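You operate a simulated robot arm through the tools that you are given. There is no shell and no other tool. Be economical: measure what you need, move in short steps, check, and stop when the job is done.

Carry out the task below with a simulated two-armed robot. There is one attempt and no reset: what you move stays moved.

Task
On the counter, fold the blue napkin in half.
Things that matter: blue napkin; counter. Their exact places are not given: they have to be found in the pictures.

The check looks at the end state, three seconds after you hand in, the way a careful person would. Anything else that was tipped, shoved, dropped, spilled or broken makes it a failure. Flat cloth is picked up by pressing the open fingertips on it (5 to 10 N) and closing them slowly along it; thin cloth reads only 2 to 8 mm in the jaws.

Robot
Two 7-joint arms with two-finger parallel grippers on one trunk, on a base that drives. Base frame: it is fixed to the floor where the robot stands at the start and does not move with it; the origin is under the middle of the robot, x ahead of it, y to its left, z up. Lengths are in mm, angles in rad, forces in N, time in s.
The left shoulder is at the start at [70, 134, 1201], the right one opposite. Places, roughly: counter [600, -100, 900]. Payload 1.57 kg a hand.
Tool frame (each hand has its own): the origin (TCP) lies between the finger pads and is the grasp point; the fingertips stand 30 mm ahead of it; z points along the fingers, y is the line along which they close. Largest opening 80 mm; finger width 17, thickness 12; the body of the gripper, 40 by 82 mm, starts 80 mm behind the TCP.
Orientation is that of the tool frame in the base frame, as [roll, pitch, yaw] about the fixed x, y, z axes, in that order (R = Rz(yaw) Ry(pitch) Rx(roll)). With the fingers straight down and closing along the base's y, the tool's x points along the base's -x, its y along +y and its z along -z.

Tools
- The arms move only by the tool jog_arm. It takes "left_rows", "right_rows" or both (then of equal length, played together; a hand with none holds still); each is a list of rows, each a list of 6 numbers: the shift along the tool's x, y, z in m, then the turn, a rotation vector about the tool's x, y, z in rad. In form: [[dx, dy, dz, ax, ay, az], ...]. A call has 1 to 10 rows; each row is the pose to reach, as a shift and turn from the pose commanded when the call began, along the tool's axes at that moment. "left_fingers" and "right_fingers" are, for a hand that has rows, the gripper command, from -1 (fully open) to 1 (shut), values between in proportion, set as the call begins (left out, the last holds). A row lasts 0.2 s, in which the tool goes at most 50 mm and 0.15 rad; a call with a longer step from one row to the next is refused whole, and so is a gripper value outside its range. A pose out of reach is approached as far as the arm can. The call stops where the force on the tool passes 40 N (or 10 N more than at its start, if that is more) or the arm is blocked; 0.2 s more then pass. The fingers move at their own pace (about 153 mm/s each) and stop on an object; they squeeze with about 28 N. The grip force told is the motor's: it shows also when the fingers shut on nothing. Time passes only in rows, and 0.2 s behind the last, so rows that repeat a pose let the fingers close. It gives the time, the measured TCP pose, the force on the tool (base axes), the opening and the grip force at its end, in the units of the frame above (readings bear some noise).
- Cameras (640 x 400 px; columns grow to the right, rows downward): "scene" is now at [118.2, -21.8, 1404.2]; the picture's right is [-0.32, -0.95, 0.00], its down [-0.76, 0.26, -0.60] and it looks along [0.57, -0.19, -0.80] (base axes); focal length 255 px, centre (320, 200). "left" rides on the left gripper at [72, 7, -122] in its tool frame; the picture's right is [-0.09, 1.00, 0.00], its down [-0.84, -0.08, -0.54] and it looks along [-0.54, -0.05, 0.84] (tool axes); focal length 238 px, centre (320, 200). "right" rides on the right gripper at [72, -7, -122] in its tool frame; the picture's right is [0.09, 1.00, 0.00], its down [-0.84, 0.08, -0.54] and it looks along [-0.54, 0.05, 0.84] (tool axes); focal length 238 px, centre (320, 200).
- grab_frame(camera): a new picture of that camera. The clock stands still meanwhile.
- raise_lower(by): slides the trunk up (or, below 0, down) by that many mm; the arms and the scene camera ride with it, the base frame stays. It gives what a move gives, with no picture.
- steer(legs): drives the robot by 1 to 6 legs, each [ahead, left, turn to the left] in mm, mm and rad, along the robot's own axes; the way and the turn of a leg run together, so that a leg with both is an arc; at most 1500 mm and 3.142 rad a leg. The arms and the cameras ride along, it lands a little off, and it stops where it bumps. It gives what a move gives.
- turn_head(pan, tilt): turns the head with the scene camera to pan (to the left, within 1.501 rad either way) and tilt (down, from -0.506 to 1.204), counted from straight ahead of the robot. It gives what a move gives.
- pixel_to_xyz(camera, pixels): for up to 12 pixels [column, row] of the newest picture of that camera ("zoom" is the newest enlarged one), the place [x, y, z] in the base frame of the surface seen there, good to about 3 mm. The clock stands still meanwhile.
- close_up(camera, box): a new picture of the part [left, top, right, bottom] of that camera's present view, enlarged. The clock stands still meanwhile.
- sign_off(): hands the job in; it is judged then, once.

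Work in short steps. Measure before you move; look again where a grasp or a placing could have gone wrong, and mend it. You have 80 turns and 70 pictures in all, those below and enlarged ones among them. Open the grippers and draw the arms clear of the work before you hand the job in, unless the task says otherwise; then end with one line.

The tools are called as a command line: name --argument value ..., lists and objects as JSON in quotes. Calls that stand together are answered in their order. jog_arm: Moves the arms, as the interface text tells. Its arguments: {"type":"object","properties":{"left_rows":{"type":"array"},"left_fingers":{"type":"number"},"right_rows":{"type":"array"},"right_fingers":{"type":"number"}},"required":[]} The other tools are called the same way: raise_lower (by) slides the trunk up or down; steer (legs) drives the base; turn_head (pan, tilt) turns the head that bears the scene camera; grab_frame (camera) takes a picture; pixel_to_xyz (camera, pixels) gives the place of the surface under pixels of a picture; close_up (camera, box) takes an enlarged picture of a part of a camera's view; sign_off () hands the job in.

At the start:

```text
time_s: 0.0
left_eef_pos: [515.9, 158.3, 1112.1]
left_tcp_rot: [-3.141, 0.0, 3.14]
left_ft_force: [0.3, -0.4, -0.5]
left_gripper_width: 80.1
left_grip_force: 0.0
right_eef_pos: [490.3, -186.3, 1074.1]
right_tcp_rot: [-3.141, -0.001, -3.14]
right_ft_force: [-0.1, -0.1, 0.1]
right_gripper_width: 80.2
right_grip_force: 0.0
trunk travel left (down, up): [-775.0, 165.0]
robot x, y, heading: [2.8, 0.4, 0.001]
head pan, tilt: [-0.325, 0.929]
```

scene: 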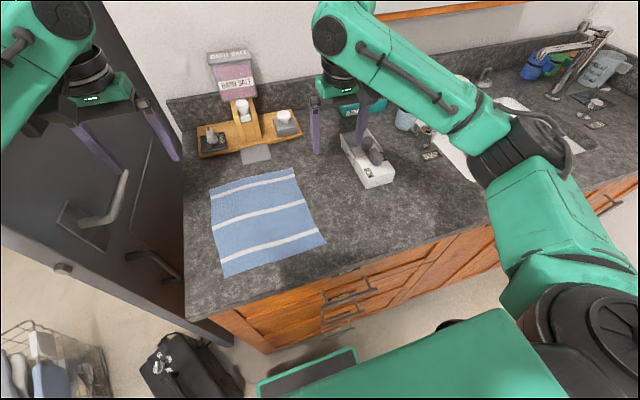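
right: 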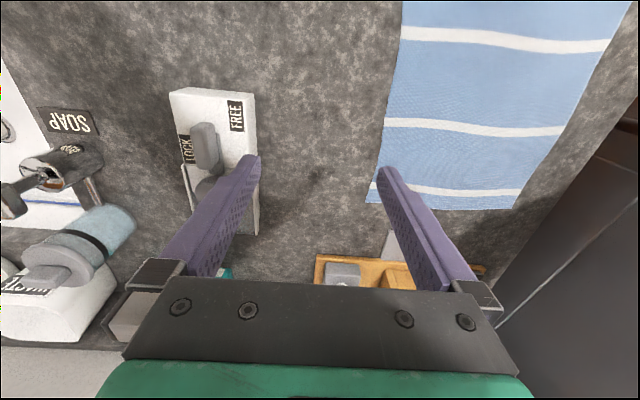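
left: 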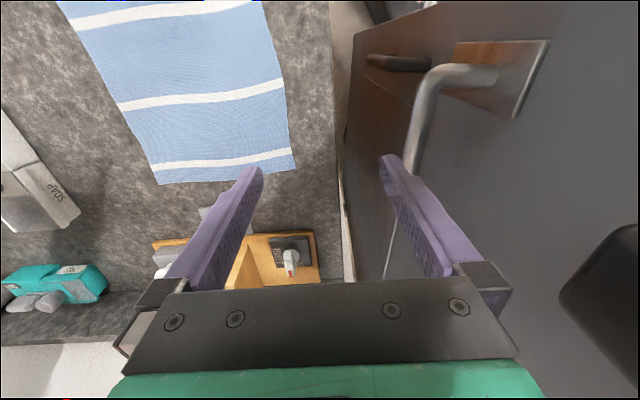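

The napkin's corners are at about (210,187), (294,168), (326,243) and (225,277) in the scene picture; I measure them, with the counter's edge and nearby objects.

pixel_to_xyz --camera "scene" --pixels '[[211, 189], [293, 169], [325, 242], [225, 275], [265, 215], [350, 230], [256, 153], [365, 180], [190, 300], [185, 200], [300, 200], [210, 150]]'

close_up --camera "scene" --box '[180, 130, 356, 300]'

```text
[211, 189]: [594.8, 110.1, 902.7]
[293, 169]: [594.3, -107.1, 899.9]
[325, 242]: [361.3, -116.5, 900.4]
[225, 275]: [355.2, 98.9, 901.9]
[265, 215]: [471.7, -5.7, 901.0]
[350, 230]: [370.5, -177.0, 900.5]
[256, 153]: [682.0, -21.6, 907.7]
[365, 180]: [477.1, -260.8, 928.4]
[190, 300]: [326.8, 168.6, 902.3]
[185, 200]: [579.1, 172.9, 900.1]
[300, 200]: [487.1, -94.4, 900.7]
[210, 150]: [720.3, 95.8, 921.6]
```

```text
2.35 times, centred on (268, 215) of scene
```

zoom: 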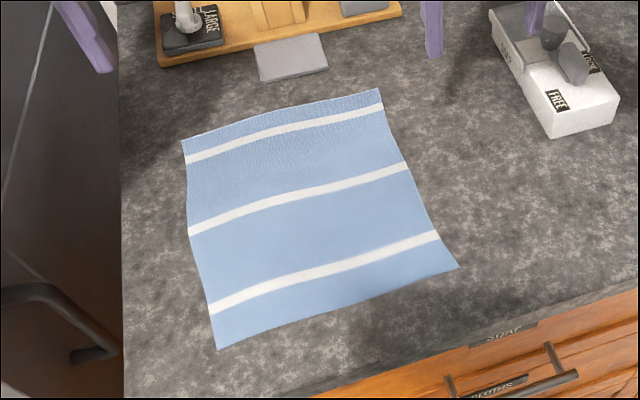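

The napkin lies flat (z≈901), x 358–595, y about -112 to 105. I will pick the near edge at both corners, so I bring both hands above (370, 72) and (373, -88), with the fingers half open.

jog_arm --left_rows '[[0.0292, -0.0173, 0.0224, 0, 0, 0], [0.0584, -0.0345, 0.0448, 0, 0, 0], [0.0875, -0.0518, 0.0672, 0, 0, 0], [0.1167, -0.069, 0.0896, 0, 0, 0], [0.1459, -0.0863, 0.112, 0, 0, 0], [0.1459, -0.0863, 0.112, 0, 0, 0]]' --right_rows '[[0.0235, 0.0197, 0.0148, 0, 0, 0], [0.0469, 0.0393, 0.0296, 0, 0, 0], [0.0704, 0.059, 0.0444, 0, 0, 0], [0.0938, 0.0786, 0.0592, 0, 0, 0], [0.1173, 0.0983, 0.074, 0, 0, 0], [0.1173, 0.0983, 0.074, 0, 0, 0]]' --left_fingers 0 --right_fingers 0

grab_frame --camera "scene"

grab_frame --camera "left"

```text
time_s: 1.4
left_eef_pos: [368.6, 75.0, 1002.5]
left_tcp_rot: [-3.141, -0.001, -3.14]
left_ft_force: [0.4, 1.0, -0.5]
left_gripper_width: 40.0
left_grip_force: 0.0
right_eef_pos: [373.1, -88.5, 1000.1]
right_tcp_rot: [3.141, 0.0, 3.141]
right_ft_force: [0.7, -0.2, -0.2]
right_gripper_width: 39.9
right_grip_force: 0.0
trunk travel left (down, up): [-775.0, 165.0]
robot x, y, heading: [-0.8, 3.1, 0.003]
head pan, tilt: [-0.325, 0.929]
```

```text
65 pictures are left
```

scene: 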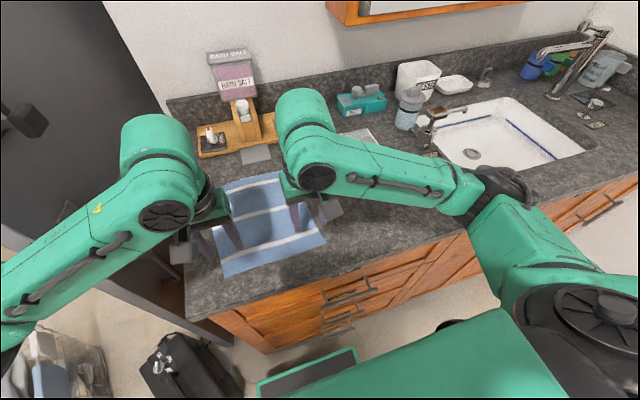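

```text
64 pictures are left
```

left: 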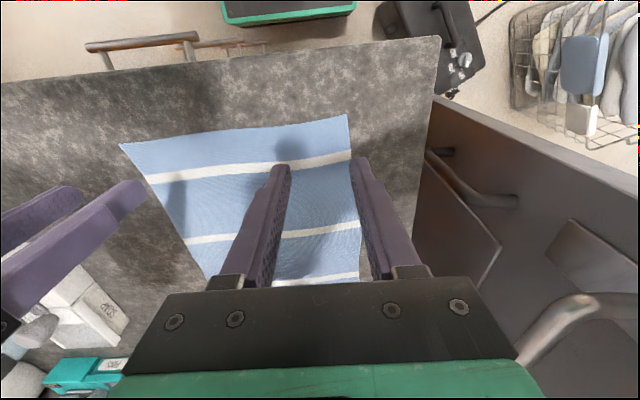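

Both hands are in place; the left outer finger is close to the cloth's side edge (350,160 in left view), so I shift it 8 mm inward and descend to just above the cloth.

jog_arm --left_rows '[[0, -0.004, 0.03, 0, 0, 0], [0, -0.008, 0.055, 0, 0, 0], [0, -0.008, 0.062, 0, 0, 0], [0, -0.008, 0.062, 0, 0, 0]]' --right_rows '[[0, 0, 0.03, 0, 0, 0], [0, 0, 0.055, 0, 0, 0], [0, 0, 0.06, 0, 0, 0], [0, 0, 0.06, 0, 0, 0]]'

grab_frame --camera "left"

grab_frame --camera "right"

```text
time_s: 2.4
left_eef_pos: [368.6, 64.1, 936.8]
left_tcp_rot: [3.141, -0.001, -3.142]
left_ft_force: [-1.1, -0.1, 0.1]
left_gripper_width: 39.9
left_grip_force: 0.1
right_eef_pos: [373.5, -89.2, 940.1]
right_tcp_rot: [3.14, 0.0, -3.141]
right_ft_force: [-0.6, -0.1, 0.8]
right_gripper_width: 39.8
right_grip_force: 0.0
trunk travel left (down, up): [-775.0, 165.0]
robot x, y, heading: [0.6, 1.4, 0.006]
head pan, tilt: [-0.325, 0.929]
```

```text
63 pictures are left
```

left: 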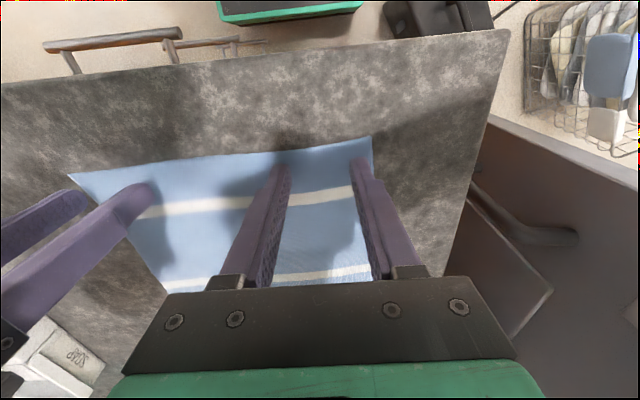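

```text
62 pictures are left
```

right: 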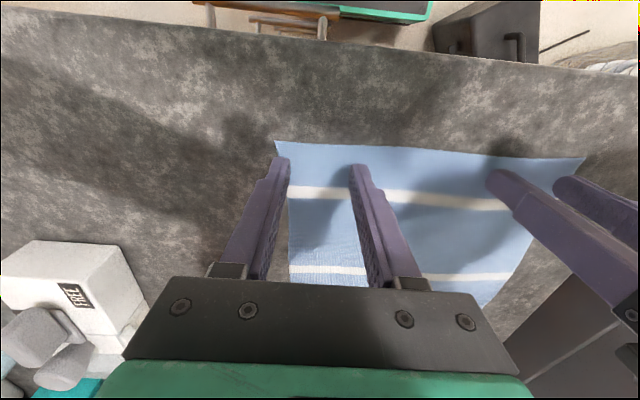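

Both pairs of fingertips are over the corners. I lower to contact in small steps and read the force.

jog_arm --left_rows '[[0, 0, 0.003, 0, 0, 0], [0, 0, 0.0065, 0, 0, 0], [0, 0, 0.0065, 0, 0, 0]]' --right_rows '[[0, 0.004, 0.005, 0, 0, 0], [0, 0.004, 0.0095, 0, 0, 0], [0, 0.004, 0.0095, 0, 0, 0]]'

```text
time_s: 3.2
left_eef_pos: [369.7, 63.3, 932.7]
left_tcp_rot: [3.141, 0.002, -3.141]
left_ft_force: [-0.2, 0.7, 4.9]
left_gripper_width: 40.3
left_grip_force: 0.0
right_eef_pos: [371.5, -83.2, 931.9]
right_tcp_rot: [-3.141, 0.003, -3.14]
right_ft_force: [0.4, -0.3, 0.6]
right_gripper_width: 40.1
right_grip_force: 0.0
trunk travel left (down, up): [-775.0, 165.0]
robot x, y, heading: [0.5, -1.5, -0.002]
head pan, tilt: [-0.325, 0.929]
```

Left reads 4.9 N, right almost none; I press the left 1 mm and the right 2 mm more.

jog_arm --left_rows '[[0, 0, 0.001, 0, 0, 0], [0, 0, 0.001, 0, 0, 0]]' --right_rows '[[0, 0, 0.002, 0, 0, 0], [0, 0, 0.002, 0, 0, 0]]'

```text
time_s: 3.8
left_eef_pos: [368.6, 62.9, 931.9]
left_tcp_rot: [-3.141, 0.002, -3.139]
left_ft_force: [1.4, -0.3, 8.3]
left_gripper_width: 39.8
left_grip_force: 0.0
right_eef_pos: [371.5, -83.6, 930.2]
right_tcp_rot: [-3.142, 0.009, -3.14]
right_ft_force: [4.3, -1.6, 22.8]
right_gripper_width: 39.9
right_grip_force: 0.0
trunk travel left (down, up): [-775.0, 165.0]
robot x, y, heading: [-2.1, -2.5, 0.002]
head pan, tilt: [-0.325, 0.929]
```

The right presses too hard (22.8 N); I ease it off about 0.8 mm.

jog_arm --left_rows '[[0, 0, 0, 0, 0, 0], [0, 0, 0, 0, 0, 0]]' --right_rows '[[0, 0, -0.001, 0, 0, 0], [0, 0, -0.001, 0, 0, 0]]'

```text
time_s: 4.4
left_eef_pos: [368.2, 63.1, 931.0]
left_tcp_rot: [-3.141, 0.005, -3.141]
left_ft_force: [2.9, -0.8, 14.5]
left_gripper_width: 40.0
left_grip_force: 0.2
right_eef_pos: [370.2, -83.7, 931.4]
right_tcp_rot: [-3.141, 0.003, 3.141]
right_ft_force: [3.3, 1.8, 20.0]
right_gripper_width: 40.0
right_grip_force: 0.1
trunk travel left (down, up): [-775.0, 165.0]
robot x, y, heading: [2.7, 1.1, -0.003]
head pan, tilt: [-0.325, 0.929]
```

Forces have drifted to 14.5 and 20 N; I ease both a little more.

jog_arm --left_rows '[[0, 0, -0.0006, 0, 0, 0], [0, 0, -0.0006, 0, 0, 0]]' --right_rows '[[0, 0, -0.001, 0, 0, 0], [0, 0, -0.001, 0, 0, 0]]'

```text
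time_s: 5.0
left_eef_pos: [368.9, 64.1, 930.2]
left_tcp_rot: [-3.139, 0.001, 3.141]
left_ft_force: [0.4, -1.8, 8.4]
left_gripper_width: 39.9
left_grip_force: 0.0
right_eef_pos: [370.6, -83.4, 931.2]
right_tcp_rot: [-3.141, 0.001, -3.141]
right_ft_force: [0.1, 2.3, 16.8]
right_gripper_width: 40.1
right_grip_force: 0.2
trunk travel left (down, up): [-775.0, 165.0]
robot x, y, heading: [0.7, -3.3, -0.002]
head pan, tilt: [-0.325, 0.929]
```

Left is at 8.4 N; I ease the right again and begin the slow closing in stages.

jog_arm --left_rows '[[0, 0, 0, 0, 0, 0], [0, 0, 0, 0, 0, 0]]' --right_rows '[[0, 0, -0.001, 0, 0, 0], [0, 0, -0.001, 0, 0, 0]]' --left_fingers 0.2 --right_fingers 0.2

```text
time_s: 5.6
left_eef_pos: [367.6, 64.6, 930.7]
left_tcp_rot: [3.14, 0.002, -3.141]
left_ft_force: [-2.3, 1.5, 10.8]
left_gripper_width: 31.5
left_grip_force: 0.1
right_eef_pos: [370.1, -84.9, 930.3]
right_tcp_rot: [-3.139, 0.0, -3.141]
right_ft_force: [-0.3, 0.3, 2.4]
right_gripper_width: 32.0
right_grip_force: 0.0
trunk travel left (down, up): [-775.0, 165.0]
robot x, y, heading: [-4.2, -3.3, -0.001]
head pan, tilt: [-0.325, 0.929]
```

Left 10.8 N, right 2.4 N: I add 0.6 mm to the right and close further.

jog_arm --left_rows '[[0, 0, -0.0002, 0, 0, 0], [0, 0, -0.0002, 0, 0, 0]]' --right_rows '[[0, 0, 0.0006, 0, 0, 0], [0, 0, 0.0006, 0, 0, 0]]' --left_fingers 0.4 --right_fingers 0.4

grab_frame --camera "right"

```text
time_s: 6.2
left_eef_pos: [369.6, 62.5, 930.6]
left_tcp_rot: [3.141, 0.0, 3.141]
left_ft_force: [0.0, -0.3, 2.5]
left_gripper_width: 23.7
left_grip_force: 0.0
right_eef_pos: [372.8, -84.4, 932.3]
right_tcp_rot: [3.141, 0.002, 3.142]
right_ft_force: [-1.4, -0.4, 7.1]
right_gripper_width: 23.9
right_grip_force: 0.1
trunk travel left (down, up): [-775.0, 165.0]
robot x, y, heading: [-2.1, -1.7, -0.001]
head pan, tilt: [-0.325, 0.929]
```

```text
61 pictures are left
```

right: 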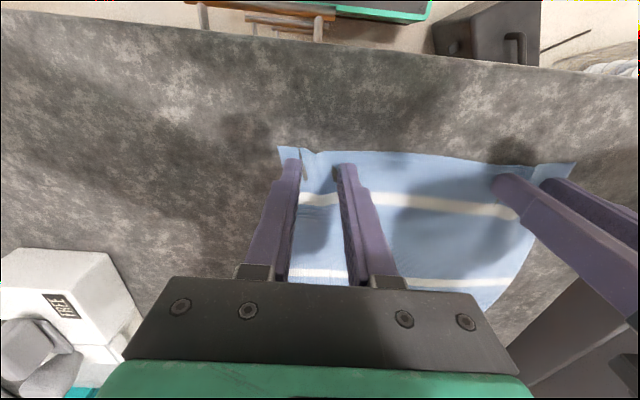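

The cloth is rucking up between the right fingers at (310,155). I add 0.5 mm on the left and close further.

jog_arm --left_rows '[[0, 0, 0.0005, 0, 0, 0], [0, 0, 0.0005, 0, 0, 0]]' --right_rows '[[0, 0, 0, 0, 0, 0], [0, 0, 0, 0, 0, 0]]' --left_fingers 0.6 --right_fingers 0.6

jog_arm --left_rows '[[0, 0, 0, 0, 0, 0], [0, 0, 0, 0, 0, 0]]' --right_rows '[[0, 0, 0, 0, 0, 0], [0, 0, 0, 0, 0, 0]]' --left_fingers 0.8 --right_fingers 0.8

jog_arm --left_rows '[[0, 0, 0, 0, 0, 0], [0, 0, 0, 0, 0, 0], [0, 0, 0, 0, 0, 0]]' --right_rows '[[0, 0, 0, 0, 0, 0], [0, 0, 0, 0, 0, 0], [0, 0, 0, 0, 0, 0]]' --left_fingers 1 --right_fingers 1

grab_frame --camera "right"

grab_frame --camera "left"

```text
time_s: 6.8
left_eef_pos: [369.6, 62.3, 932.4]
left_tcp_rot: [-3.141, 0.0, -3.14]
left_ft_force: [0.3, -0.4, 9.8]
left_gripper_width: 15.5
left_grip_force: 0.0
right_eef_pos: [371.4, -83.5, 930.4]
right_tcp_rot: [-3.141, 0.002, -3.141]
right_ft_force: [1.3, 0.0, 4.0]
right_gripper_width: 15.6
right_grip_force: 0.1
trunk travel left (down, up): [-775.0, 165.0]
robot x, y, heading: [1.2, 2.1, 0.002]
head pan, tilt: [-0.325, 0.929]
```

```text
time_s: 7.4
left_eef_pos: [368.9, 63.2, 931.8]
left_tcp_rot: [3.141, 0.003, 3.141]
left_ft_force: [-0.2, -3.5, 11.0]
left_gripper_width: 8.9
left_grip_force: 1.1
right_eef_pos: [371.8, -84.5, 931.1]
right_tcp_rot: [3.141, 0.0, 3.14]
right_ft_force: [-0.8, 2.3, 3.7]
right_gripper_width: 9.3
right_grip_force: 0.8
trunk travel left (down, up): [-775.0, 165.0]
robot x, y, heading: [-1.1, 3.0, 0.003]
head pan, tilt: [-0.325, 0.929]
```

```text
time_s: 8.2
left_eef_pos: [369.1, 60.3, 931.4]
left_tcp_rot: [-3.137, 0.002, 3.141]
left_ft_force: [0.9, -18.5, 13.7]
left_gripper_width: 1.9
left_grip_force: 23.5
right_eef_pos: [371.5, -83.9, 931.4]
right_tcp_rot: [3.137, 0.002, -3.139]
right_ft_force: [-0.6, 16.8, 2.0]
right_gripper_width: 2.0
right_grip_force: 23.4
trunk travel left (down, up): [-775.0, 165.0]
robot x, y, heading: [-1.7, -3.1, -0.003]
head pan, tilt: [-0.325, 0.929]
```

```text
60 pictures are left
```

right: 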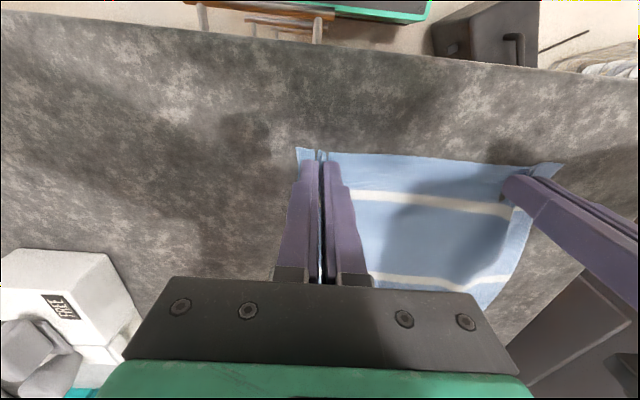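

```text
59 pictures are left
```

left: 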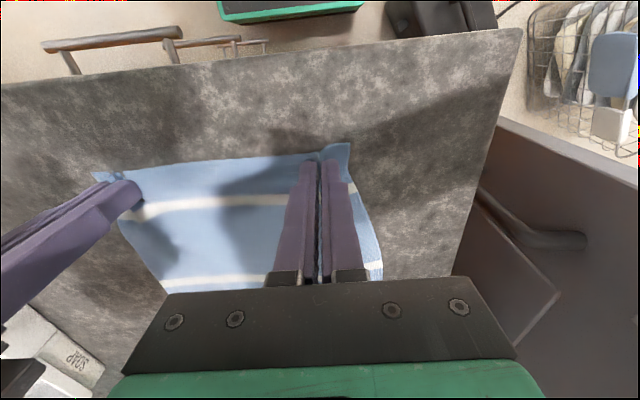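

Both grippers hold cloth (≈2 mm), but the stretch between them pulls at 17 N. I move each hand 8 mm inward while lifting 40 mm and moving a little forward.

jog_arm --left_rows '[[0, -0.004, -0.004, 0, 0, 0], [0, -0.008, -0.01, 0, 0, 0], [-0.005, -0.008, -0.025, 0, 0, 0], [-0.01, -0.008, -0.04, 0, 0, 0], [-0.01, -0.008, -0.04, 0, 0, 0]]' --right_rows '[[0, 0.004, -0.004, 0, 0, 0], [0, 0.008, -0.01, 0, 0, 0], [-0.005, 0.008, -0.025, 0, 0, 0], [-0.01, 0.008, -0.04, 0, 0, 0], [-0.01, 0.008, -0.04, 0, 0, 0]]'

grab_frame --camera "left"

grab_frame --camera "scene"

```text
time_s: 9.4
left_eef_pos: [381.1, 54.3, 969.9]
left_tcp_rot: [-3.141, 0.0, 3.141]
left_ft_force: [-0.5, 0.7, -0.5]
left_gripper_width: 1.7
left_grip_force: 23.4
right_eef_pos: [384.2, -75.5, 972.0]
right_tcp_rot: [-3.141, 0.0, 3.141]
right_ft_force: [-0.1, -1.3, 0.0]
right_gripper_width: 1.7
right_grip_force: 23.1
trunk travel left (down, up): [-775.0, 165.0]
robot x, y, heading: [3.1, -1.8, 0.0]
head pan, tilt: [-0.325, 0.929]
```

```text
58 pictures are left
```

left: 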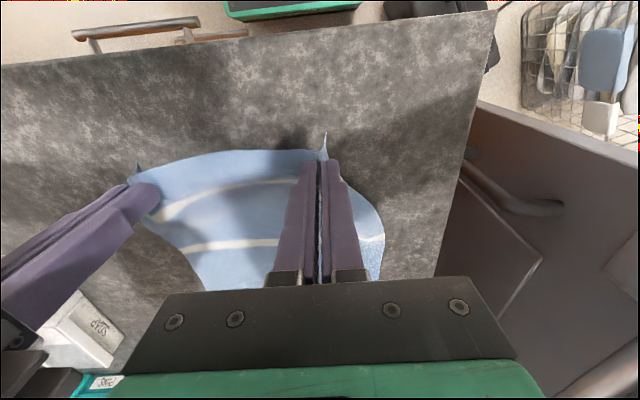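

```text
57 pictures are left
```

scene: 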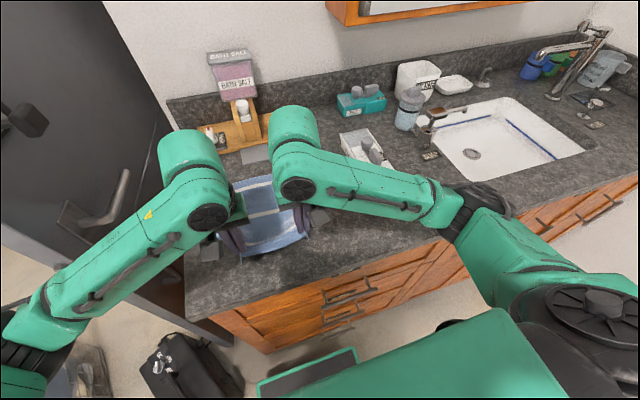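

Both corners are held and the edge is off the counter. I carry the edge on a slow arc up and over the fold line at x≈476.

jog_arm --left_rows '[[-0.01, 0, -0.02, 0, 0, 0], [-0.02, 0.001, -0.035, 0, 0, 0], [-0.032, 0.002, -0.048, 0, 0, 0], [-0.045, 0.003, -0.057, 0, 0, 0], [-0.06, 0.003, -0.063, 0, 0, 0], [-0.076, 0.003, -0.066, 0, 0, 0], [-0.092, 0.003, -0.066, 0, 0, 0], [-0.108, 0.003, -0.064, 0, 0, 0], [-0.108, 0.003, -0.064, 0, 0, 0]]' --right_rows '[[-0.01, 0, -0.02, 0, 0, 0], [-0.02, -0.001, -0.035, 0, 0, 0], [-0.032, -0.002, -0.048, 0, 0, 0], [-0.045, -0.003, -0.057, 0, 0, 0], [-0.06, -0.003, -0.063, 0, 0, 0], [-0.076, -0.003, -0.066, 0, 0, 0], [-0.092, -0.003, -0.066, 0, 0, 0], [-0.108, -0.003, -0.064, 0, 0, 0], [-0.108, -0.003, -0.064, 0, 0, 0]]'

grab_frame --camera "left"

grab_frame --camera "scene"

```text
time_s: 11.4
left_eef_pos: [488.6, 58.5, 1034.7]
left_tcp_rot: [3.141, -0.001, -3.142]
left_ft_force: [0.0, -0.2, 0.0]
left_gripper_width: 1.7
left_grip_force: 23.2
right_eef_pos: [490.4, -77.9, 1035.1]
right_tcp_rot: [-3.14, 0.001, 3.141]
right_ft_force: [-0.1, 1.4, -0.6]
right_gripper_width: 1.8
right_grip_force: 23.3
trunk travel left (down, up): [-775.0, 165.0]
robot x, y, heading: [1.2, -2.7, 0.001]
head pan, tilt: [-0.325, 0.929]
```

```text
56 pictures are left
```

left: 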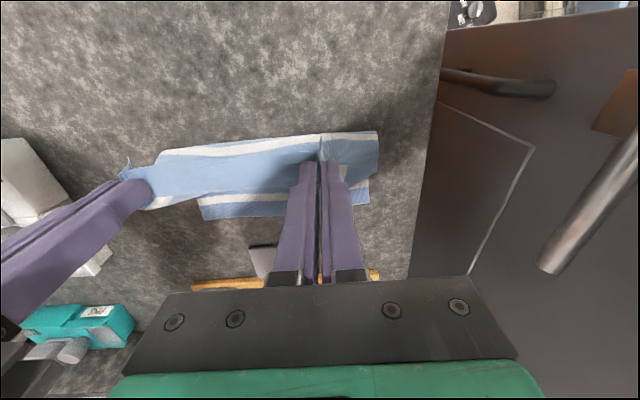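

```text
55 pictures are left
```

scene: 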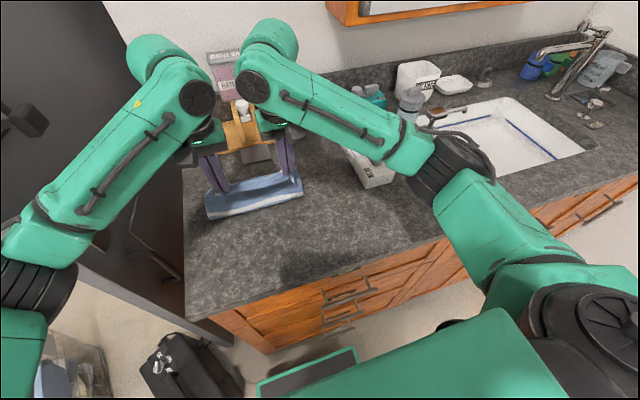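

The cloth folds over well. Before moving further forward I check the clearance between wrists and the bath-salt rack, measuring rack, wrists and cloth.

pixel_to_xyz --camera "scene" --pixels '[[228, 57], [233, 85], [240, 108], [265, 30], [290, 60], [150, 45], [225, 110], [255, 152], [215, 212], [255, 205], [298, 185], [203, 132]]'

pixel_to_xyz --camera "left" --pixels '[[365, 200], [205, 218], [378, 140], [260, 250], [290, 210], [200, 280]]'

```text
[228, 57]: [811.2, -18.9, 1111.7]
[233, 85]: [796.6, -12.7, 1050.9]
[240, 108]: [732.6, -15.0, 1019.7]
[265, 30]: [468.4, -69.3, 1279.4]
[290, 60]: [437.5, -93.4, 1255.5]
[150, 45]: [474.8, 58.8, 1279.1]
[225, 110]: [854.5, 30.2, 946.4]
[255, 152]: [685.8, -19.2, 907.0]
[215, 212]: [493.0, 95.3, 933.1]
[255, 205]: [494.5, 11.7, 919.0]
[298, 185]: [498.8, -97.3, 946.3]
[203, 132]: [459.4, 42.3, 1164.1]
```

```text
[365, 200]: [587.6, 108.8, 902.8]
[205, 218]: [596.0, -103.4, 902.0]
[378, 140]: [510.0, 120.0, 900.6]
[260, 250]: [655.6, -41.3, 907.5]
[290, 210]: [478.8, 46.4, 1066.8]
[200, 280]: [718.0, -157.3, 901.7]
```

Clearance is ample (rack beyond x=730) and the far edge has not moved. I bring the edge forward and down to x≈583.

jog_arm --left_rows '[[-0.015, 0, 0.004, 0, 0, 0], [-0.03, 0, 0.011, 0, 0, 0], [-0.044, 0, 0.021, 0, 0, 0], [-0.057, 0, 0.034, 0, 0, 0], [-0.068, 0, 0.048, 0, 0, 0], [-0.078, 0, 0.063, 0, 0, 0], [-0.086, 0, 0.077, 0, 0, 0], [-0.092, 0, 0.087, 0, 0, 0], [-0.095, 0, 0.094, 0, 0, 0], [-0.095, 0, 0.094, 0, 0, 0]]' --right_rows '[[-0.015, 0, 0.004, 0, 0, 0], [-0.03, 0, 0.011, 0, 0, 0], [-0.044, 0, 0.021, 0, 0, 0], [-0.057, 0, 0.034, 0, 0, 0], [-0.068, 0, 0.048, 0, 0, 0], [-0.078, 0, 0.063, 0, 0, 0], [-0.086, 0, 0.077, 0, 0, 0], [-0.092, 0, 0.087, 0, 0, 0], [-0.093, 0, 0.094, 0, 0, 0], [-0.093, 0, 0.094, 0, 0, 0]]'

grab_frame --camera "left"

grab_frame --camera "right"

grab_frame --camera "scene"

```text
time_s: 13.6
left_eef_pos: [582.6, 60.4, 940.4]
left_tcp_rot: [-3.138, -0.002, -3.136]
left_ft_force: [2.1, -19.2, 0.5]
left_gripper_width: 2.3
left_grip_force: 23.6
right_eef_pos: [586.3, -85.1, 939.6]
right_tcp_rot: [3.14, 0.0, 3.13]
right_ft_force: [-0.9, 19.1, 0.2]
right_gripper_width: 1.9
right_grip_force: 23.6
trunk travel left (down, up): [-775.0, 165.0]
robot x, y, heading: [-0.4, -0.6, -0.002]
head pan, tilt: [-0.325, 0.929]
```

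```text
54 pictures are left
```

left: 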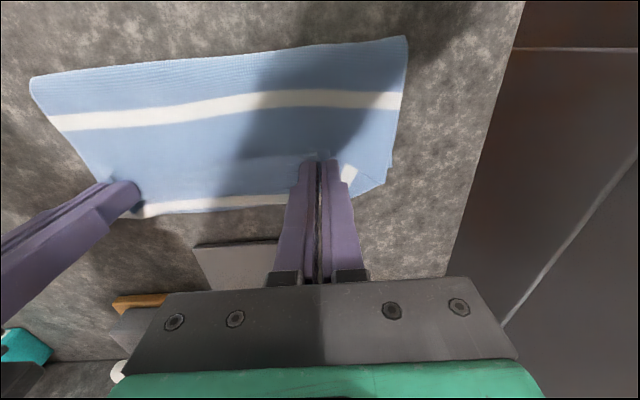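

```text
53 pictures are left
```

right: 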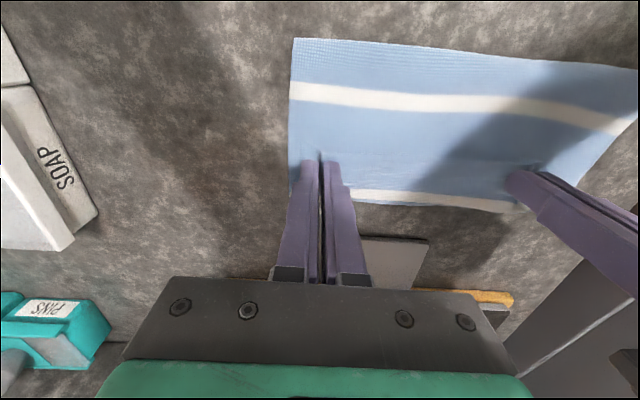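

```text
52 pictures are left
```

scene: 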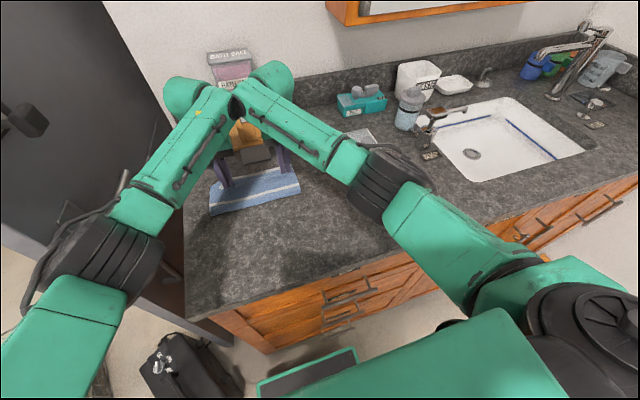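

The edge has arrived on the far edge; the ±19 N sideways is the forearms touching and stretching the cloth. I lower 5 mm, then open a little.

jog_arm --left_rows '[[0, 0, 0.003, 0, 0, 0], [0, 0, 0.006, 0, 0, 0], [0, 0, 0.006, 0, 0, 0]]' --right_rows '[[0, 0, 0.003, 0, 0, 0], [0, 0, 0.006, 0, 0, 0], [0, 0, 0.006, 0, 0, 0]]'

jog_arm --left_rows '[[0, 0, 0, 0, 0, 0], [0, 0, 0, 0, 0, 0]]' --right_rows '[[0, 0, 0, 0, 0, 0], [0, 0, 0, 0, 0, 0]]' --left_fingers 0.7 --right_fingers 0.7

grab_frame --camera "left"

grab_frame --camera "right"

```text
time_s: 14.4
left_eef_pos: [583.2, 60.2, 933.8]
left_tcp_rot: [-3.14, -0.001, -3.136]
left_ft_force: [0.8, -22.0, -0.3]
left_gripper_width: 2.2
left_grip_force: 23.6
right_eef_pos: [586.8, -87.5, 934.3]
right_tcp_rot: [3.139, -0.002, 3.123]
right_ft_force: [-1.1, 22.0, -0.2]
right_gripper_width: 2.1
right_grip_force: 23.3
trunk travel left (down, up): [-775.0, 165.0]
robot x, y, heading: [-0.1, 0.8, -0.003]
head pan, tilt: [-0.325, 0.929]
```

```text
time_s: 15.0
left_eef_pos: [583.4, 62.1, 934.0]
left_tcp_rot: [3.139, -0.002, -3.135]
left_ft_force: [0.7, -0.4, 0.2]
left_gripper_width: 11.8
left_grip_force: 0.0
right_eef_pos: [586.8, -88.5, 935.2]
right_tcp_rot: [-3.136, -0.004, 3.125]
right_ft_force: [0.3, -0.9, -1.1]
right_gripper_width: 11.8
right_grip_force: 0.1
trunk travel left (down, up): [-775.0, 165.0]
robot x, y, heading: [0.4, 1.8, 0.002]
head pan, tilt: [-0.325, 0.929]
```

```text
51 pictures are left
```

left: 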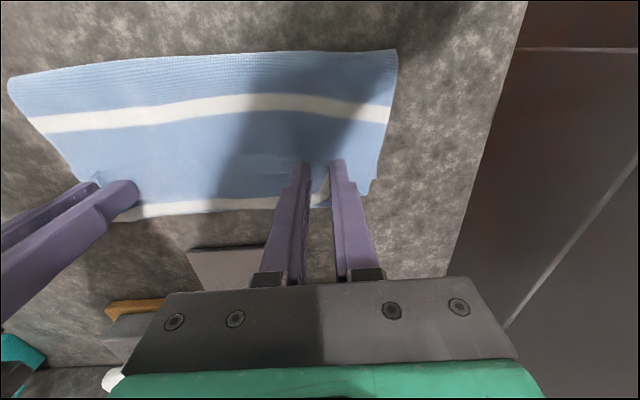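

```text
50 pictures are left
```

right: 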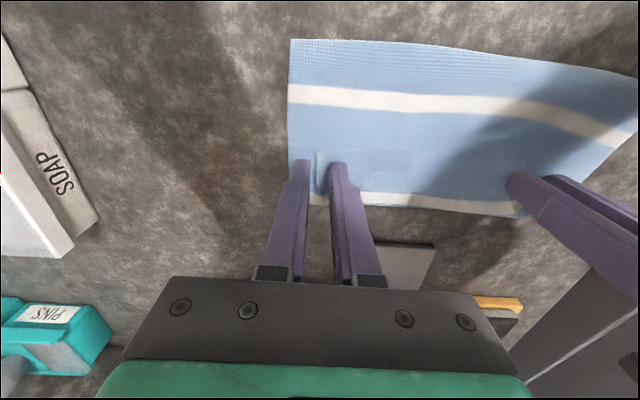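

Released cleanly; the tucks are opening. I open slightly more and lift both straight up.

jog_arm --left_rows '[[0, 0, 0, 0, 0, 0], [0, 0.001, -0.01, 0, 0, 0], [0, 0.003, -0.03, 0, 0, 0], [0, 0.006, -0.07, 0, 0, 0], [0.02, 0.012, -0.11, 0, 0, 0], [0.05, 0.03, -0.14, 0, 0, 0], [0.09, 0.05, -0.14, 0, 0, 0], [0.12, 0.08, -0.14, 0, 0, 0]]' --right_rows '[[0, 0, 0, 0, 0, 0], [0, -0.001, -0.01, 0, 0, 0], [0, -0.003, -0.03, 0, 0, 0], [0, -0.006, -0.07, 0, 0, 0], [0.02, -0.012, -0.11, 0, 0, 0], [0.05, -0.03, -0.14, 0, 0, 0], [0.09, -0.05, -0.14, 0, 0, 0], [0.12, -0.08, -0.14, 0, 0, 0]]' --left_fingers 0.6 --right_fingers 0.6

grab_frame --camera "scene"

grab_frame --camera "left"

grab_frame --camera "right"

```text
time_s: 16.8
left_eef_pos: [458.4, 136.3, 1077.6]
left_tcp_rot: [3.139, 0.003, -3.141]
left_ft_force: [-1.3, 0.3, -0.2]
left_gripper_width: 16.1
left_grip_force: 0.1
right_eef_pos: [461.9, -160.8, 1076.6]
right_tcp_rot: [-3.14, 0.0, -3.141]
right_ft_force: [-0.7, -0.2, -0.8]
right_gripper_width: 16.1
right_grip_force: 0.0
trunk travel left (down, up): [-775.0, 165.0]
robot x, y, heading: [3.6, 3.7, 0.001]
head pan, tilt: [-0.325, 0.929]
```

```text
49 pictures are left
```

scene: 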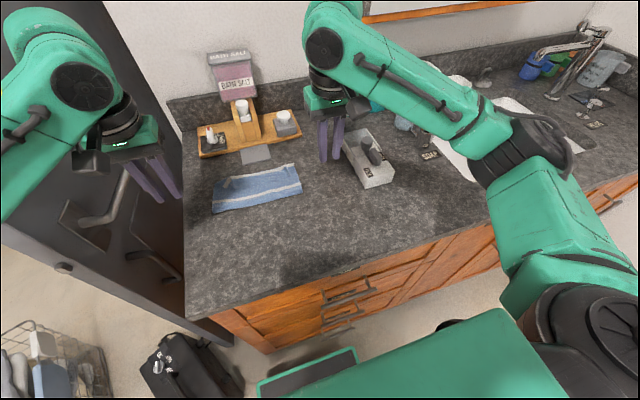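

```text
48 pictures are left
```

left: 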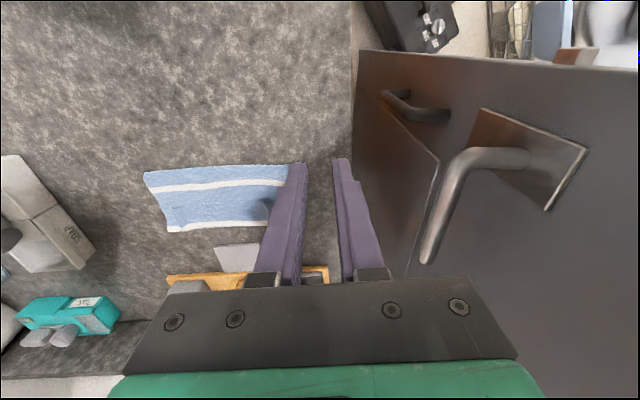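

```text
47 pictures are left
```

right: 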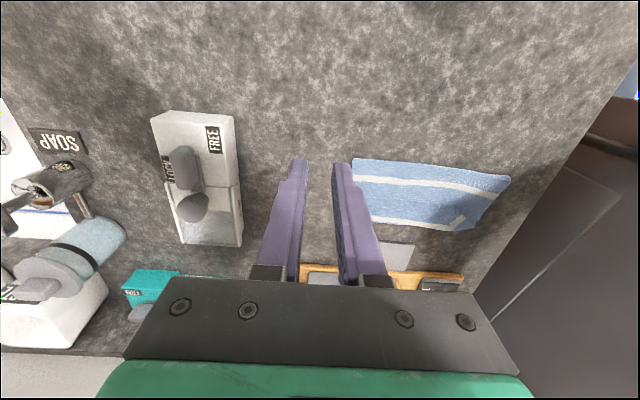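

The fold is done; I look at it enlarged to judge the corners.

close_up --camera "scene" --box '[195, 145, 323, 225]'

close_up --camera "right" --box '[330, 140, 530, 265]'

```text
5.00 times, centred on (259, 185) of scene
```

zoom: 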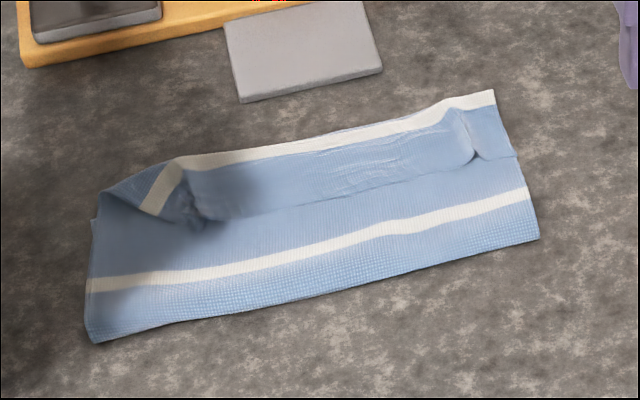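

```text
3.20 times, centred on (430, 202) of right
```

zoom: 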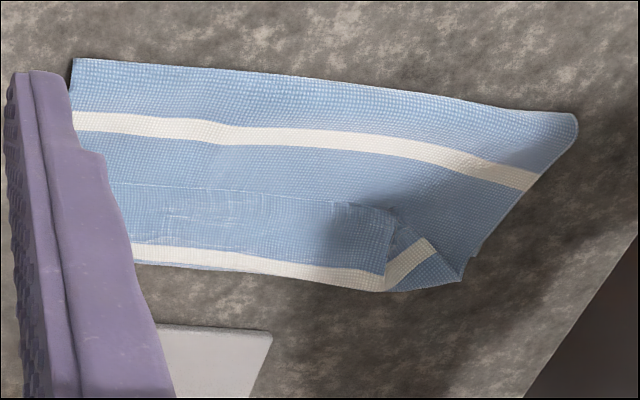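

There is a strip along the far side and a flap at the far-left corner. I measure points and get a better close view by moving the right hand's camera over it.

close_up --camera "scene" --box '[195, 145, 323, 225]'

pixel_to_xyz --camera "zoom" --pixels '[[90, 340], [538, 240], [495, 92], [100, 192], [182, 158], [350, 130], [350, 190], [350, 235], [325, 290], [350, 160], [450, 120], [470, 150]]'

pixel_to_xyz --camera "zoom" --pixels '[[350, 197], [350, 185], [160, 190], [190, 180], [190, 215], [130, 215], [490, 130], [505, 170], [250, 190], [250, 230], [510, 155], [150, 205]]'

jog_arm --right_rows '[[0.03, 0.02, 0, 0, 0, 0], [0.06, 0.05, 0, 0, 0, 0], [0.09, 0.09, 0, 0, 0, 0], [0.11, 0.13, 0, 0, 0, 0], [0.12, 0.16, 0, 0, 0, 0], [0.12, 0.16, 0, 0, 0, 0]]' --right_fingers -1

grab_frame --camera "right"

```text
5.00 times, centred on (259, 185) of scene
```

zoom: 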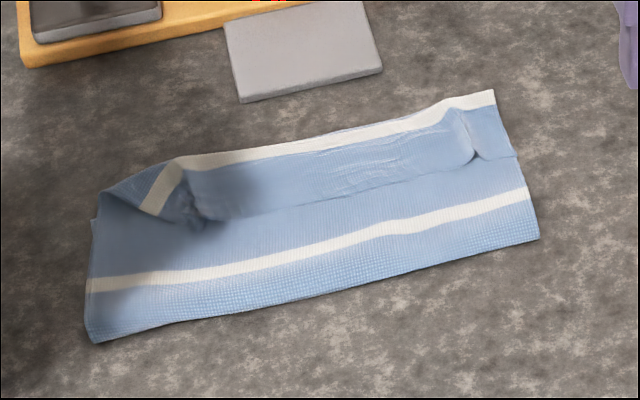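

```text
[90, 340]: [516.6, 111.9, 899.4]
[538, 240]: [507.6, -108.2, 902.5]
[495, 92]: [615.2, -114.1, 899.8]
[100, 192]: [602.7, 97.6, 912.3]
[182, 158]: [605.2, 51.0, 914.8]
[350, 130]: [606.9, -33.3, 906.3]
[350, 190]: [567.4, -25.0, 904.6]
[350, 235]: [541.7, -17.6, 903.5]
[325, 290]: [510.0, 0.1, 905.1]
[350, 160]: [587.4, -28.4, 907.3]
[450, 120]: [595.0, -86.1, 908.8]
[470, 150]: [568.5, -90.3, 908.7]
```

```text
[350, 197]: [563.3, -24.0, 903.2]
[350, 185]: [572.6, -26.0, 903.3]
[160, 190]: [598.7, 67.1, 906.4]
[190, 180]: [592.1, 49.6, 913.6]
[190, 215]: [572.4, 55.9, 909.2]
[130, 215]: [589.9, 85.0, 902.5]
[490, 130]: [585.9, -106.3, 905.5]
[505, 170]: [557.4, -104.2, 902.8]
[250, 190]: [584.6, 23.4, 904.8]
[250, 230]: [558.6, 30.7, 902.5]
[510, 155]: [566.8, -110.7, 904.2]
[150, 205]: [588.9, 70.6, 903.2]
```

```text
time_s: 18.2
left_eef_pos: [461.6, 137.6, 1076.1]
left_tcp_rot: [3.141, 0.003, -3.141]
left_ft_force: [-1.3, -0.4, -0.5]
left_gripper_width: 16.0
left_grip_force: 0.1
right_eef_pos: [341.6, -2.5, 1073.2]
right_tcp_rot: [3.14, -0.001, 3.141]
right_ft_force: [-0.8, -0.2, 0.6]
right_gripper_width: 79.9
right_grip_force: 0.1
trunk travel left (down, up): [-775.0, 165.0]
robot x, y, heading: [0.3, -0.4, -0.004]
head pan, tilt: [-0.325, 0.929]
```

```text
43 pictures are left
```

right: 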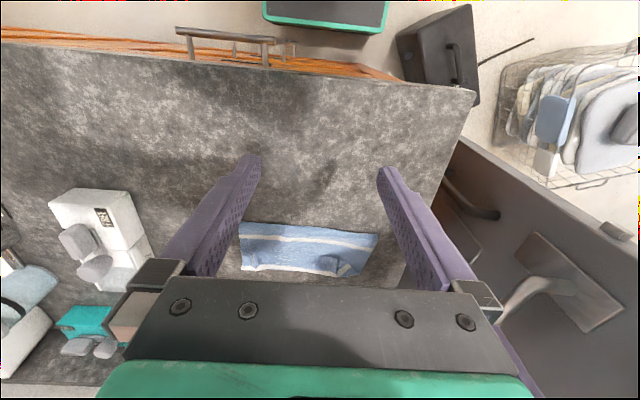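

The measures tell the story: the cloth spans x 508–607 and its carried edge curled back by ~44 mm (free edge at x≈563), so it isn't a true half fold. I will unfold it and redo it better. First the right hand retreats and the left hand goes above the flap at (576, 35).

jog_arm --left_rows '[[-0.03, -0.02, 0, 0, 0, 0], [-0.06, -0.05, 0.03, 0, 0, 0], [-0.09, -0.08, 0.06, 0, 0, 0], [-0.115, -0.102, 0.1, 0, 0, 0], [-0.115, -0.102, 0.125, 0, 0, 0], [-0.115, -0.102, 0.125, 0, 0, 0]]' --right_rows '[[0, -0.04, 0, 0, 0, 0], [0, -0.08, 0, 0, 0, 0], [0, -0.12, 0, 0, 0, 0], [0, -0.16, 0, 0, 0, 0], [0, -0.2, 0, 0, 0, 0], [0, -0.2, 0, 0, 0, 0]]' --left_fingers 0.25

grab_frame --camera "left"

grab_frame --camera "scene"

```text
refused: row 2 steps farther than a row can; nothing moved
```

```text
42 pictures are left
```

left: 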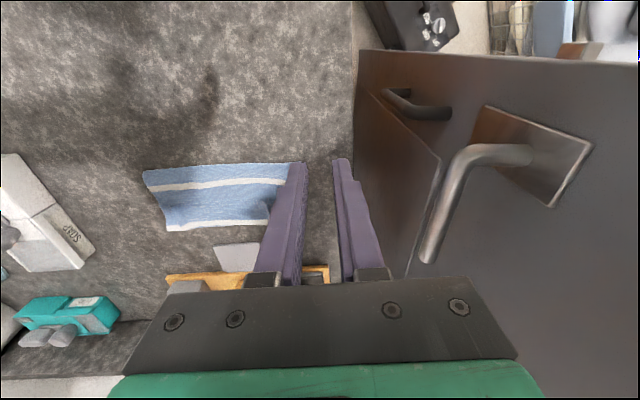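

```text
41 pictures are left
```

scene: 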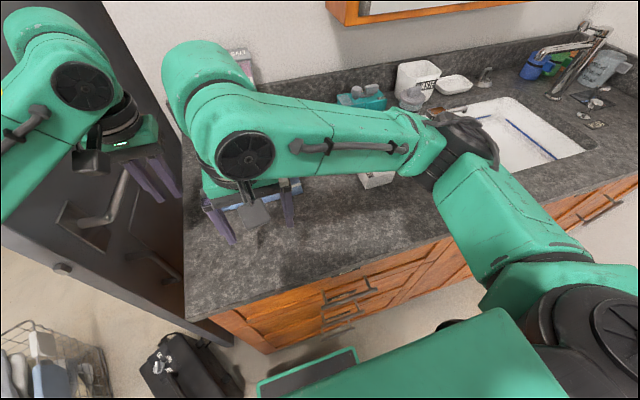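

A step was too long; I move the right hand away first, then the left in shorter steps.

jog_arm --right_rows '[[0, -0.04, 0, 0, 0, 0], [0, -0.08, 0, 0, 0, 0], [0, -0.12, 0, 0, 0, 0], [0, -0.16, 0, 0, 0, 0], [0, -0.2, 0, 0, 0, 0], [0, -0.2, 0, 0, 0, 0]]'

jog_arm --left_rows '[[-0.03, -0.025, 0, 0, 0, 0], [-0.06, -0.05, 0.015, 0, 0, 0], [-0.09, -0.08, 0.03, 0, 0, 0], [-0.115, -0.102, 0.06, 0, 0, 0], [-0.115, -0.102, 0.1, 0, 0, 0], [-0.115, -0.102, 0.12, 0, 0, 0], [-0.115, -0.102, 0.12, 0, 0, 0]]' --left_fingers 0.25

grab_frame --camera "left"

```text
time_s: 19.6
left_eef_pos: [461.8, 139.0, 1076.2]
left_tcp_rot: [-3.14, -0.001, -3.141]
left_ft_force: [-0.1, 0.2, 0.0]
left_gripper_width: 16.0
left_grip_force: 0.1
right_eef_pos: [343.5, -199.4, 1075.0]
right_tcp_rot: [-3.139, 0.0, -3.138]
right_ft_force: [0.1, -0.1, -0.4]
right_gripper_width: 80.0
right_grip_force: 0.0
trunk travel left (down, up): [-775.0, 165.0]
robot x, y, heading: [-1.4, -1.1, 0.002]
head pan, tilt: [-0.325, 0.929]
```

```text
time_s: 21.2
left_eef_pos: [578.5, 34.0, 951.6]
left_tcp_rot: [-3.142, 0.0, -3.141]
left_ft_force: [0.6, -0.8, -0.2]
left_gripper_width: 30.2
left_grip_force: 0.2
right_eef_pos: [343.8, -201.3, 1076.1]
right_tcp_rot: [-3.14, 0.001, 3.14]
right_ft_force: [0.5, 0.4, -0.9]
right_gripper_width: 80.1
right_grip_force: 0.1
trunk travel left (down, up): [-775.0, 165.0]
robot x, y, heading: [0.4, -0.8, 0.001]
head pan, tilt: [-0.325, 0.929]
```

```text
40 pictures are left
```

left: 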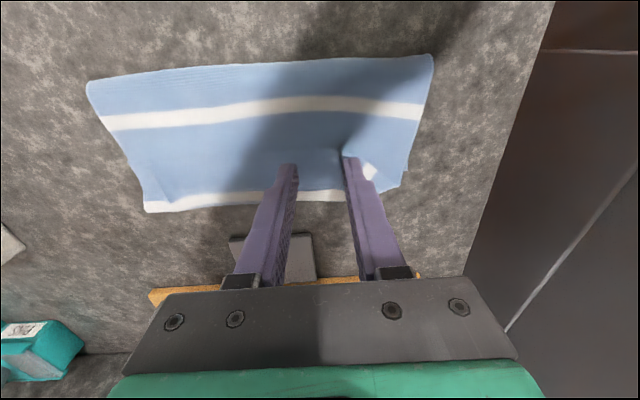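

The fingers straddle the flap just inside its free corner at (350,155). I lower to contact.

jog_arm --left_rows '[[0, 0, 0.006, 0, 0, 0], [0, 0, 0.012, 0, 0, 0], [0, 0, 0.016, 0, 0, 0], [0, 0, 0.016, 0, 0, 0]]'

```text
time_s: 22.2
left_eef_pos: [578.7, 37.7, 939.2]
left_tcp_rot: [3.141, 0.001, 3.14]
left_ft_force: [-0.2, 0.6, -0.5]
left_gripper_width: 30.1
left_grip_force: 0.1
right_eef_pos: [343.2, -201.2, 1075.6]
right_tcp_rot: [-3.14, -0.001, 3.141]
right_ft_force: [-0.4, 0.0, -0.6]
right_gripper_width: 80.1
right_grip_force: 0.0
trunk travel left (down, up): [-775.0, 165.0]
robot x, y, heading: [0.7, -0.4, 0.0]
head pan, tilt: [-0.325, 0.929]
```

No contact yet; I go down 4 mm more.

jog_arm --left_rows '[[0, 0, 0.002, 0, 0, 0], [0, 0, 0.004, 0, 0, 0], [0, 0, 0.004, 0, 0, 0]]'

```text
time_s: 23.0
left_eef_pos: [577.5, 36.4, 934.2]
left_tcp_rot: [3.141, 0.0, 3.141]
left_ft_force: [-0.1, -0.6, 0.5]
left_gripper_width: 30.1
left_grip_force: 0.1
right_eef_pos: [342.6, -201.1, 1075.6]
right_tcp_rot: [-3.141, 0.0, 3.141]
right_ft_force: [-0.3, -0.7, 0.6]
right_gripper_width: 79.9
right_grip_force: 0.0
trunk travel left (down, up): [-775.0, 165.0]
robot x, y, heading: [3.7, 2.7, 0.004]
head pan, tilt: [-0.325, 0.929]
```

Almost touching; 1.5 mm more.

jog_arm --left_rows '[[0, 0, 0.0015, 0, 0, 0], [0, 0, 0.0015, 0, 0, 0]]'

```text
time_s: 23.6
left_eef_pos: [577.4, 36.5, 933.8]
left_tcp_rot: [-3.142, -0.001, -3.141]
left_ft_force: [0.4, 0.0, 0.5]
left_gripper_width: 30.2
left_grip_force: 0.1
right_eef_pos: [342.7, -200.1, 1075.6]
right_tcp_rot: [-3.142, -0.001, 3.141]
right_ft_force: [0.6, -0.1, -0.3]
right_gripper_width: 79.9
right_grip_force: 0.1
trunk travel left (down, up): [-775.0, 165.0]
robot x, y, heading: [-2.3, -0.7, 0.003]
head pan, tilt: [-0.325, 0.929]
```

Still no force; another 1 mm.

jog_arm --left_rows '[[0, 0, 0.001, 0, 0, 0], [0, 0, 0.001, 0, 0, 0]]'

```text
time_s: 24.2
left_eef_pos: [577.3, 36.0, 930.8]
left_tcp_rot: [3.142, 0.002, 3.141]
left_ft_force: [-0.9, 0.3, 5.5]
left_gripper_width: 30.3
left_grip_force: 0.0
right_eef_pos: [341.9, -201.5, 1076.1]
right_tcp_rot: [-3.141, 0.001, 3.141]
right_ft_force: [0.3, 0.2, 0.2]
right_gripper_width: 80.0
right_grip_force: 0.0
trunk travel left (down, up): [-775.0, 165.0]
robot x, y, heading: [2.0, -1.4, 0.005]
head pan, tilt: [-0.325, 0.929]
```

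Contact at 5.5 N; I close slowly.

jog_arm --left_rows '[[0, 0, 0, 0, 0, 0], [0, 0, 0, 0, 0, 0]]' --left_fingers 0.45

jog_arm --left_rows '[[0, 0, 0, 0, 0, 0], [0, 0, 0, 0, 0, 0]]' --left_fingers 0.65

jog_arm --left_rows '[[0, 0, 0, 0, 0, 0], [0, 0, 0, 0, 0, 0]]' --left_fingers 0.82

jog_arm --left_rows '[[0, 0, 0, 0, 0, 0], [0, 0, 0, 0, 0, 0], [0, 0, -0.005, 0, 0, 0], [0.004, 0, -0.015, 0, 0, 0], [0.008, 0, -0.03, 0, 0, 0]]' --left_fingers 1

grab_frame --camera "left"

```text
time_s: 24.8
left_eef_pos: [577.7, 35.8, 932.3]
left_tcp_rot: [3.142, 0.001, 3.14]
left_ft_force: [-0.4, -1.0, 4.9]
left_gripper_width: 21.7
left_grip_force: 0.1
right_eef_pos: [344.1, -200.2, 1076.2]
right_tcp_rot: [-3.141, 0.002, -3.141]
right_ft_force: [-0.6, 0.5, 0.3]
right_gripper_width: 79.8
right_grip_force: 0.0
trunk travel left (down, up): [-775.0, 165.0]
robot x, y, heading: [-0.1, 1.4, -0.003]
head pan, tilt: [-0.325, 0.929]
```

```text
time_s: 25.4
left_eef_pos: [577.6, 36.5, 931.1]
left_tcp_rot: [3.141, 0.001, 3.141]
left_ft_force: [0.5, -0.6, 6.3]
left_gripper_width: 13.1
left_grip_force: 0.0
right_eef_pos: [341.8, -200.2, 1075.8]
right_tcp_rot: [3.14, 0.002, -3.141]
right_ft_force: [0.8, 0.3, 0.3]
right_gripper_width: 79.8
right_grip_force: 0.1
trunk travel left (down, up): [-775.0, 165.0]
robot x, y, heading: [-2.6, -0.9, -0.001]
head pan, tilt: [-0.325, 0.929]
```

```text
time_s: 26.0
left_eef_pos: [577.8, 36.3, 933.2]
left_tcp_rot: [-3.141, 0.0, -3.14]
left_ft_force: [-0.7, -0.2, 5.1]
left_gripper_width: 8.6
left_grip_force: 0.6
right_eef_pos: [342.9, -201.2, 1075.4]
right_tcp_rot: [-3.14, 0.001, -3.141]
right_ft_force: [0.0, -0.1, -0.4]
right_gripper_width: 80.0
right_grip_force: 0.0
trunk travel left (down, up): [-775.0, 165.0]
robot x, y, heading: [1.8, 3.3, -0.0]
head pan, tilt: [-0.325, 0.929]
```

```text
time_s: 27.2
left_eef_pos: [570.4, 36.2, 964.2]
left_tcp_rot: [3.141, 0.0, -3.139]
left_ft_force: [-0.9, -0.3, 0.0]
left_gripper_width: 2.5
left_grip_force: 24.2
right_eef_pos: [344.0, -200.9, 1074.9]
right_tcp_rot: [-3.141, -0.002, -3.141]
right_ft_force: [0.0, 0.8, -0.4]
right_gripper_width: 79.9
right_grip_force: 0.0
trunk travel left (down, up): [-775.0, 165.0]
robot x, y, heading: [-1.5, 0.3, 0.003]
head pan, tilt: [-0.325, 0.929]
```

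```text
39 pictures are left
```

left: 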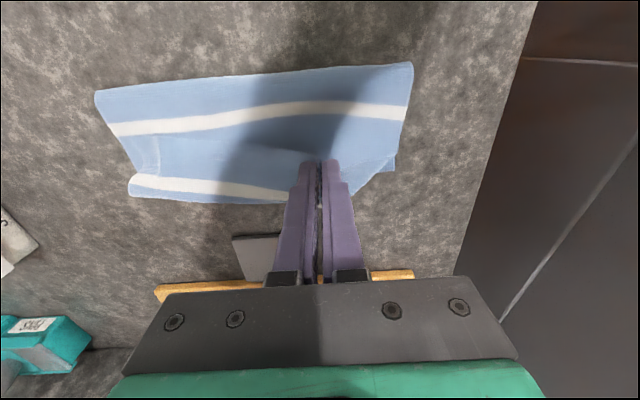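

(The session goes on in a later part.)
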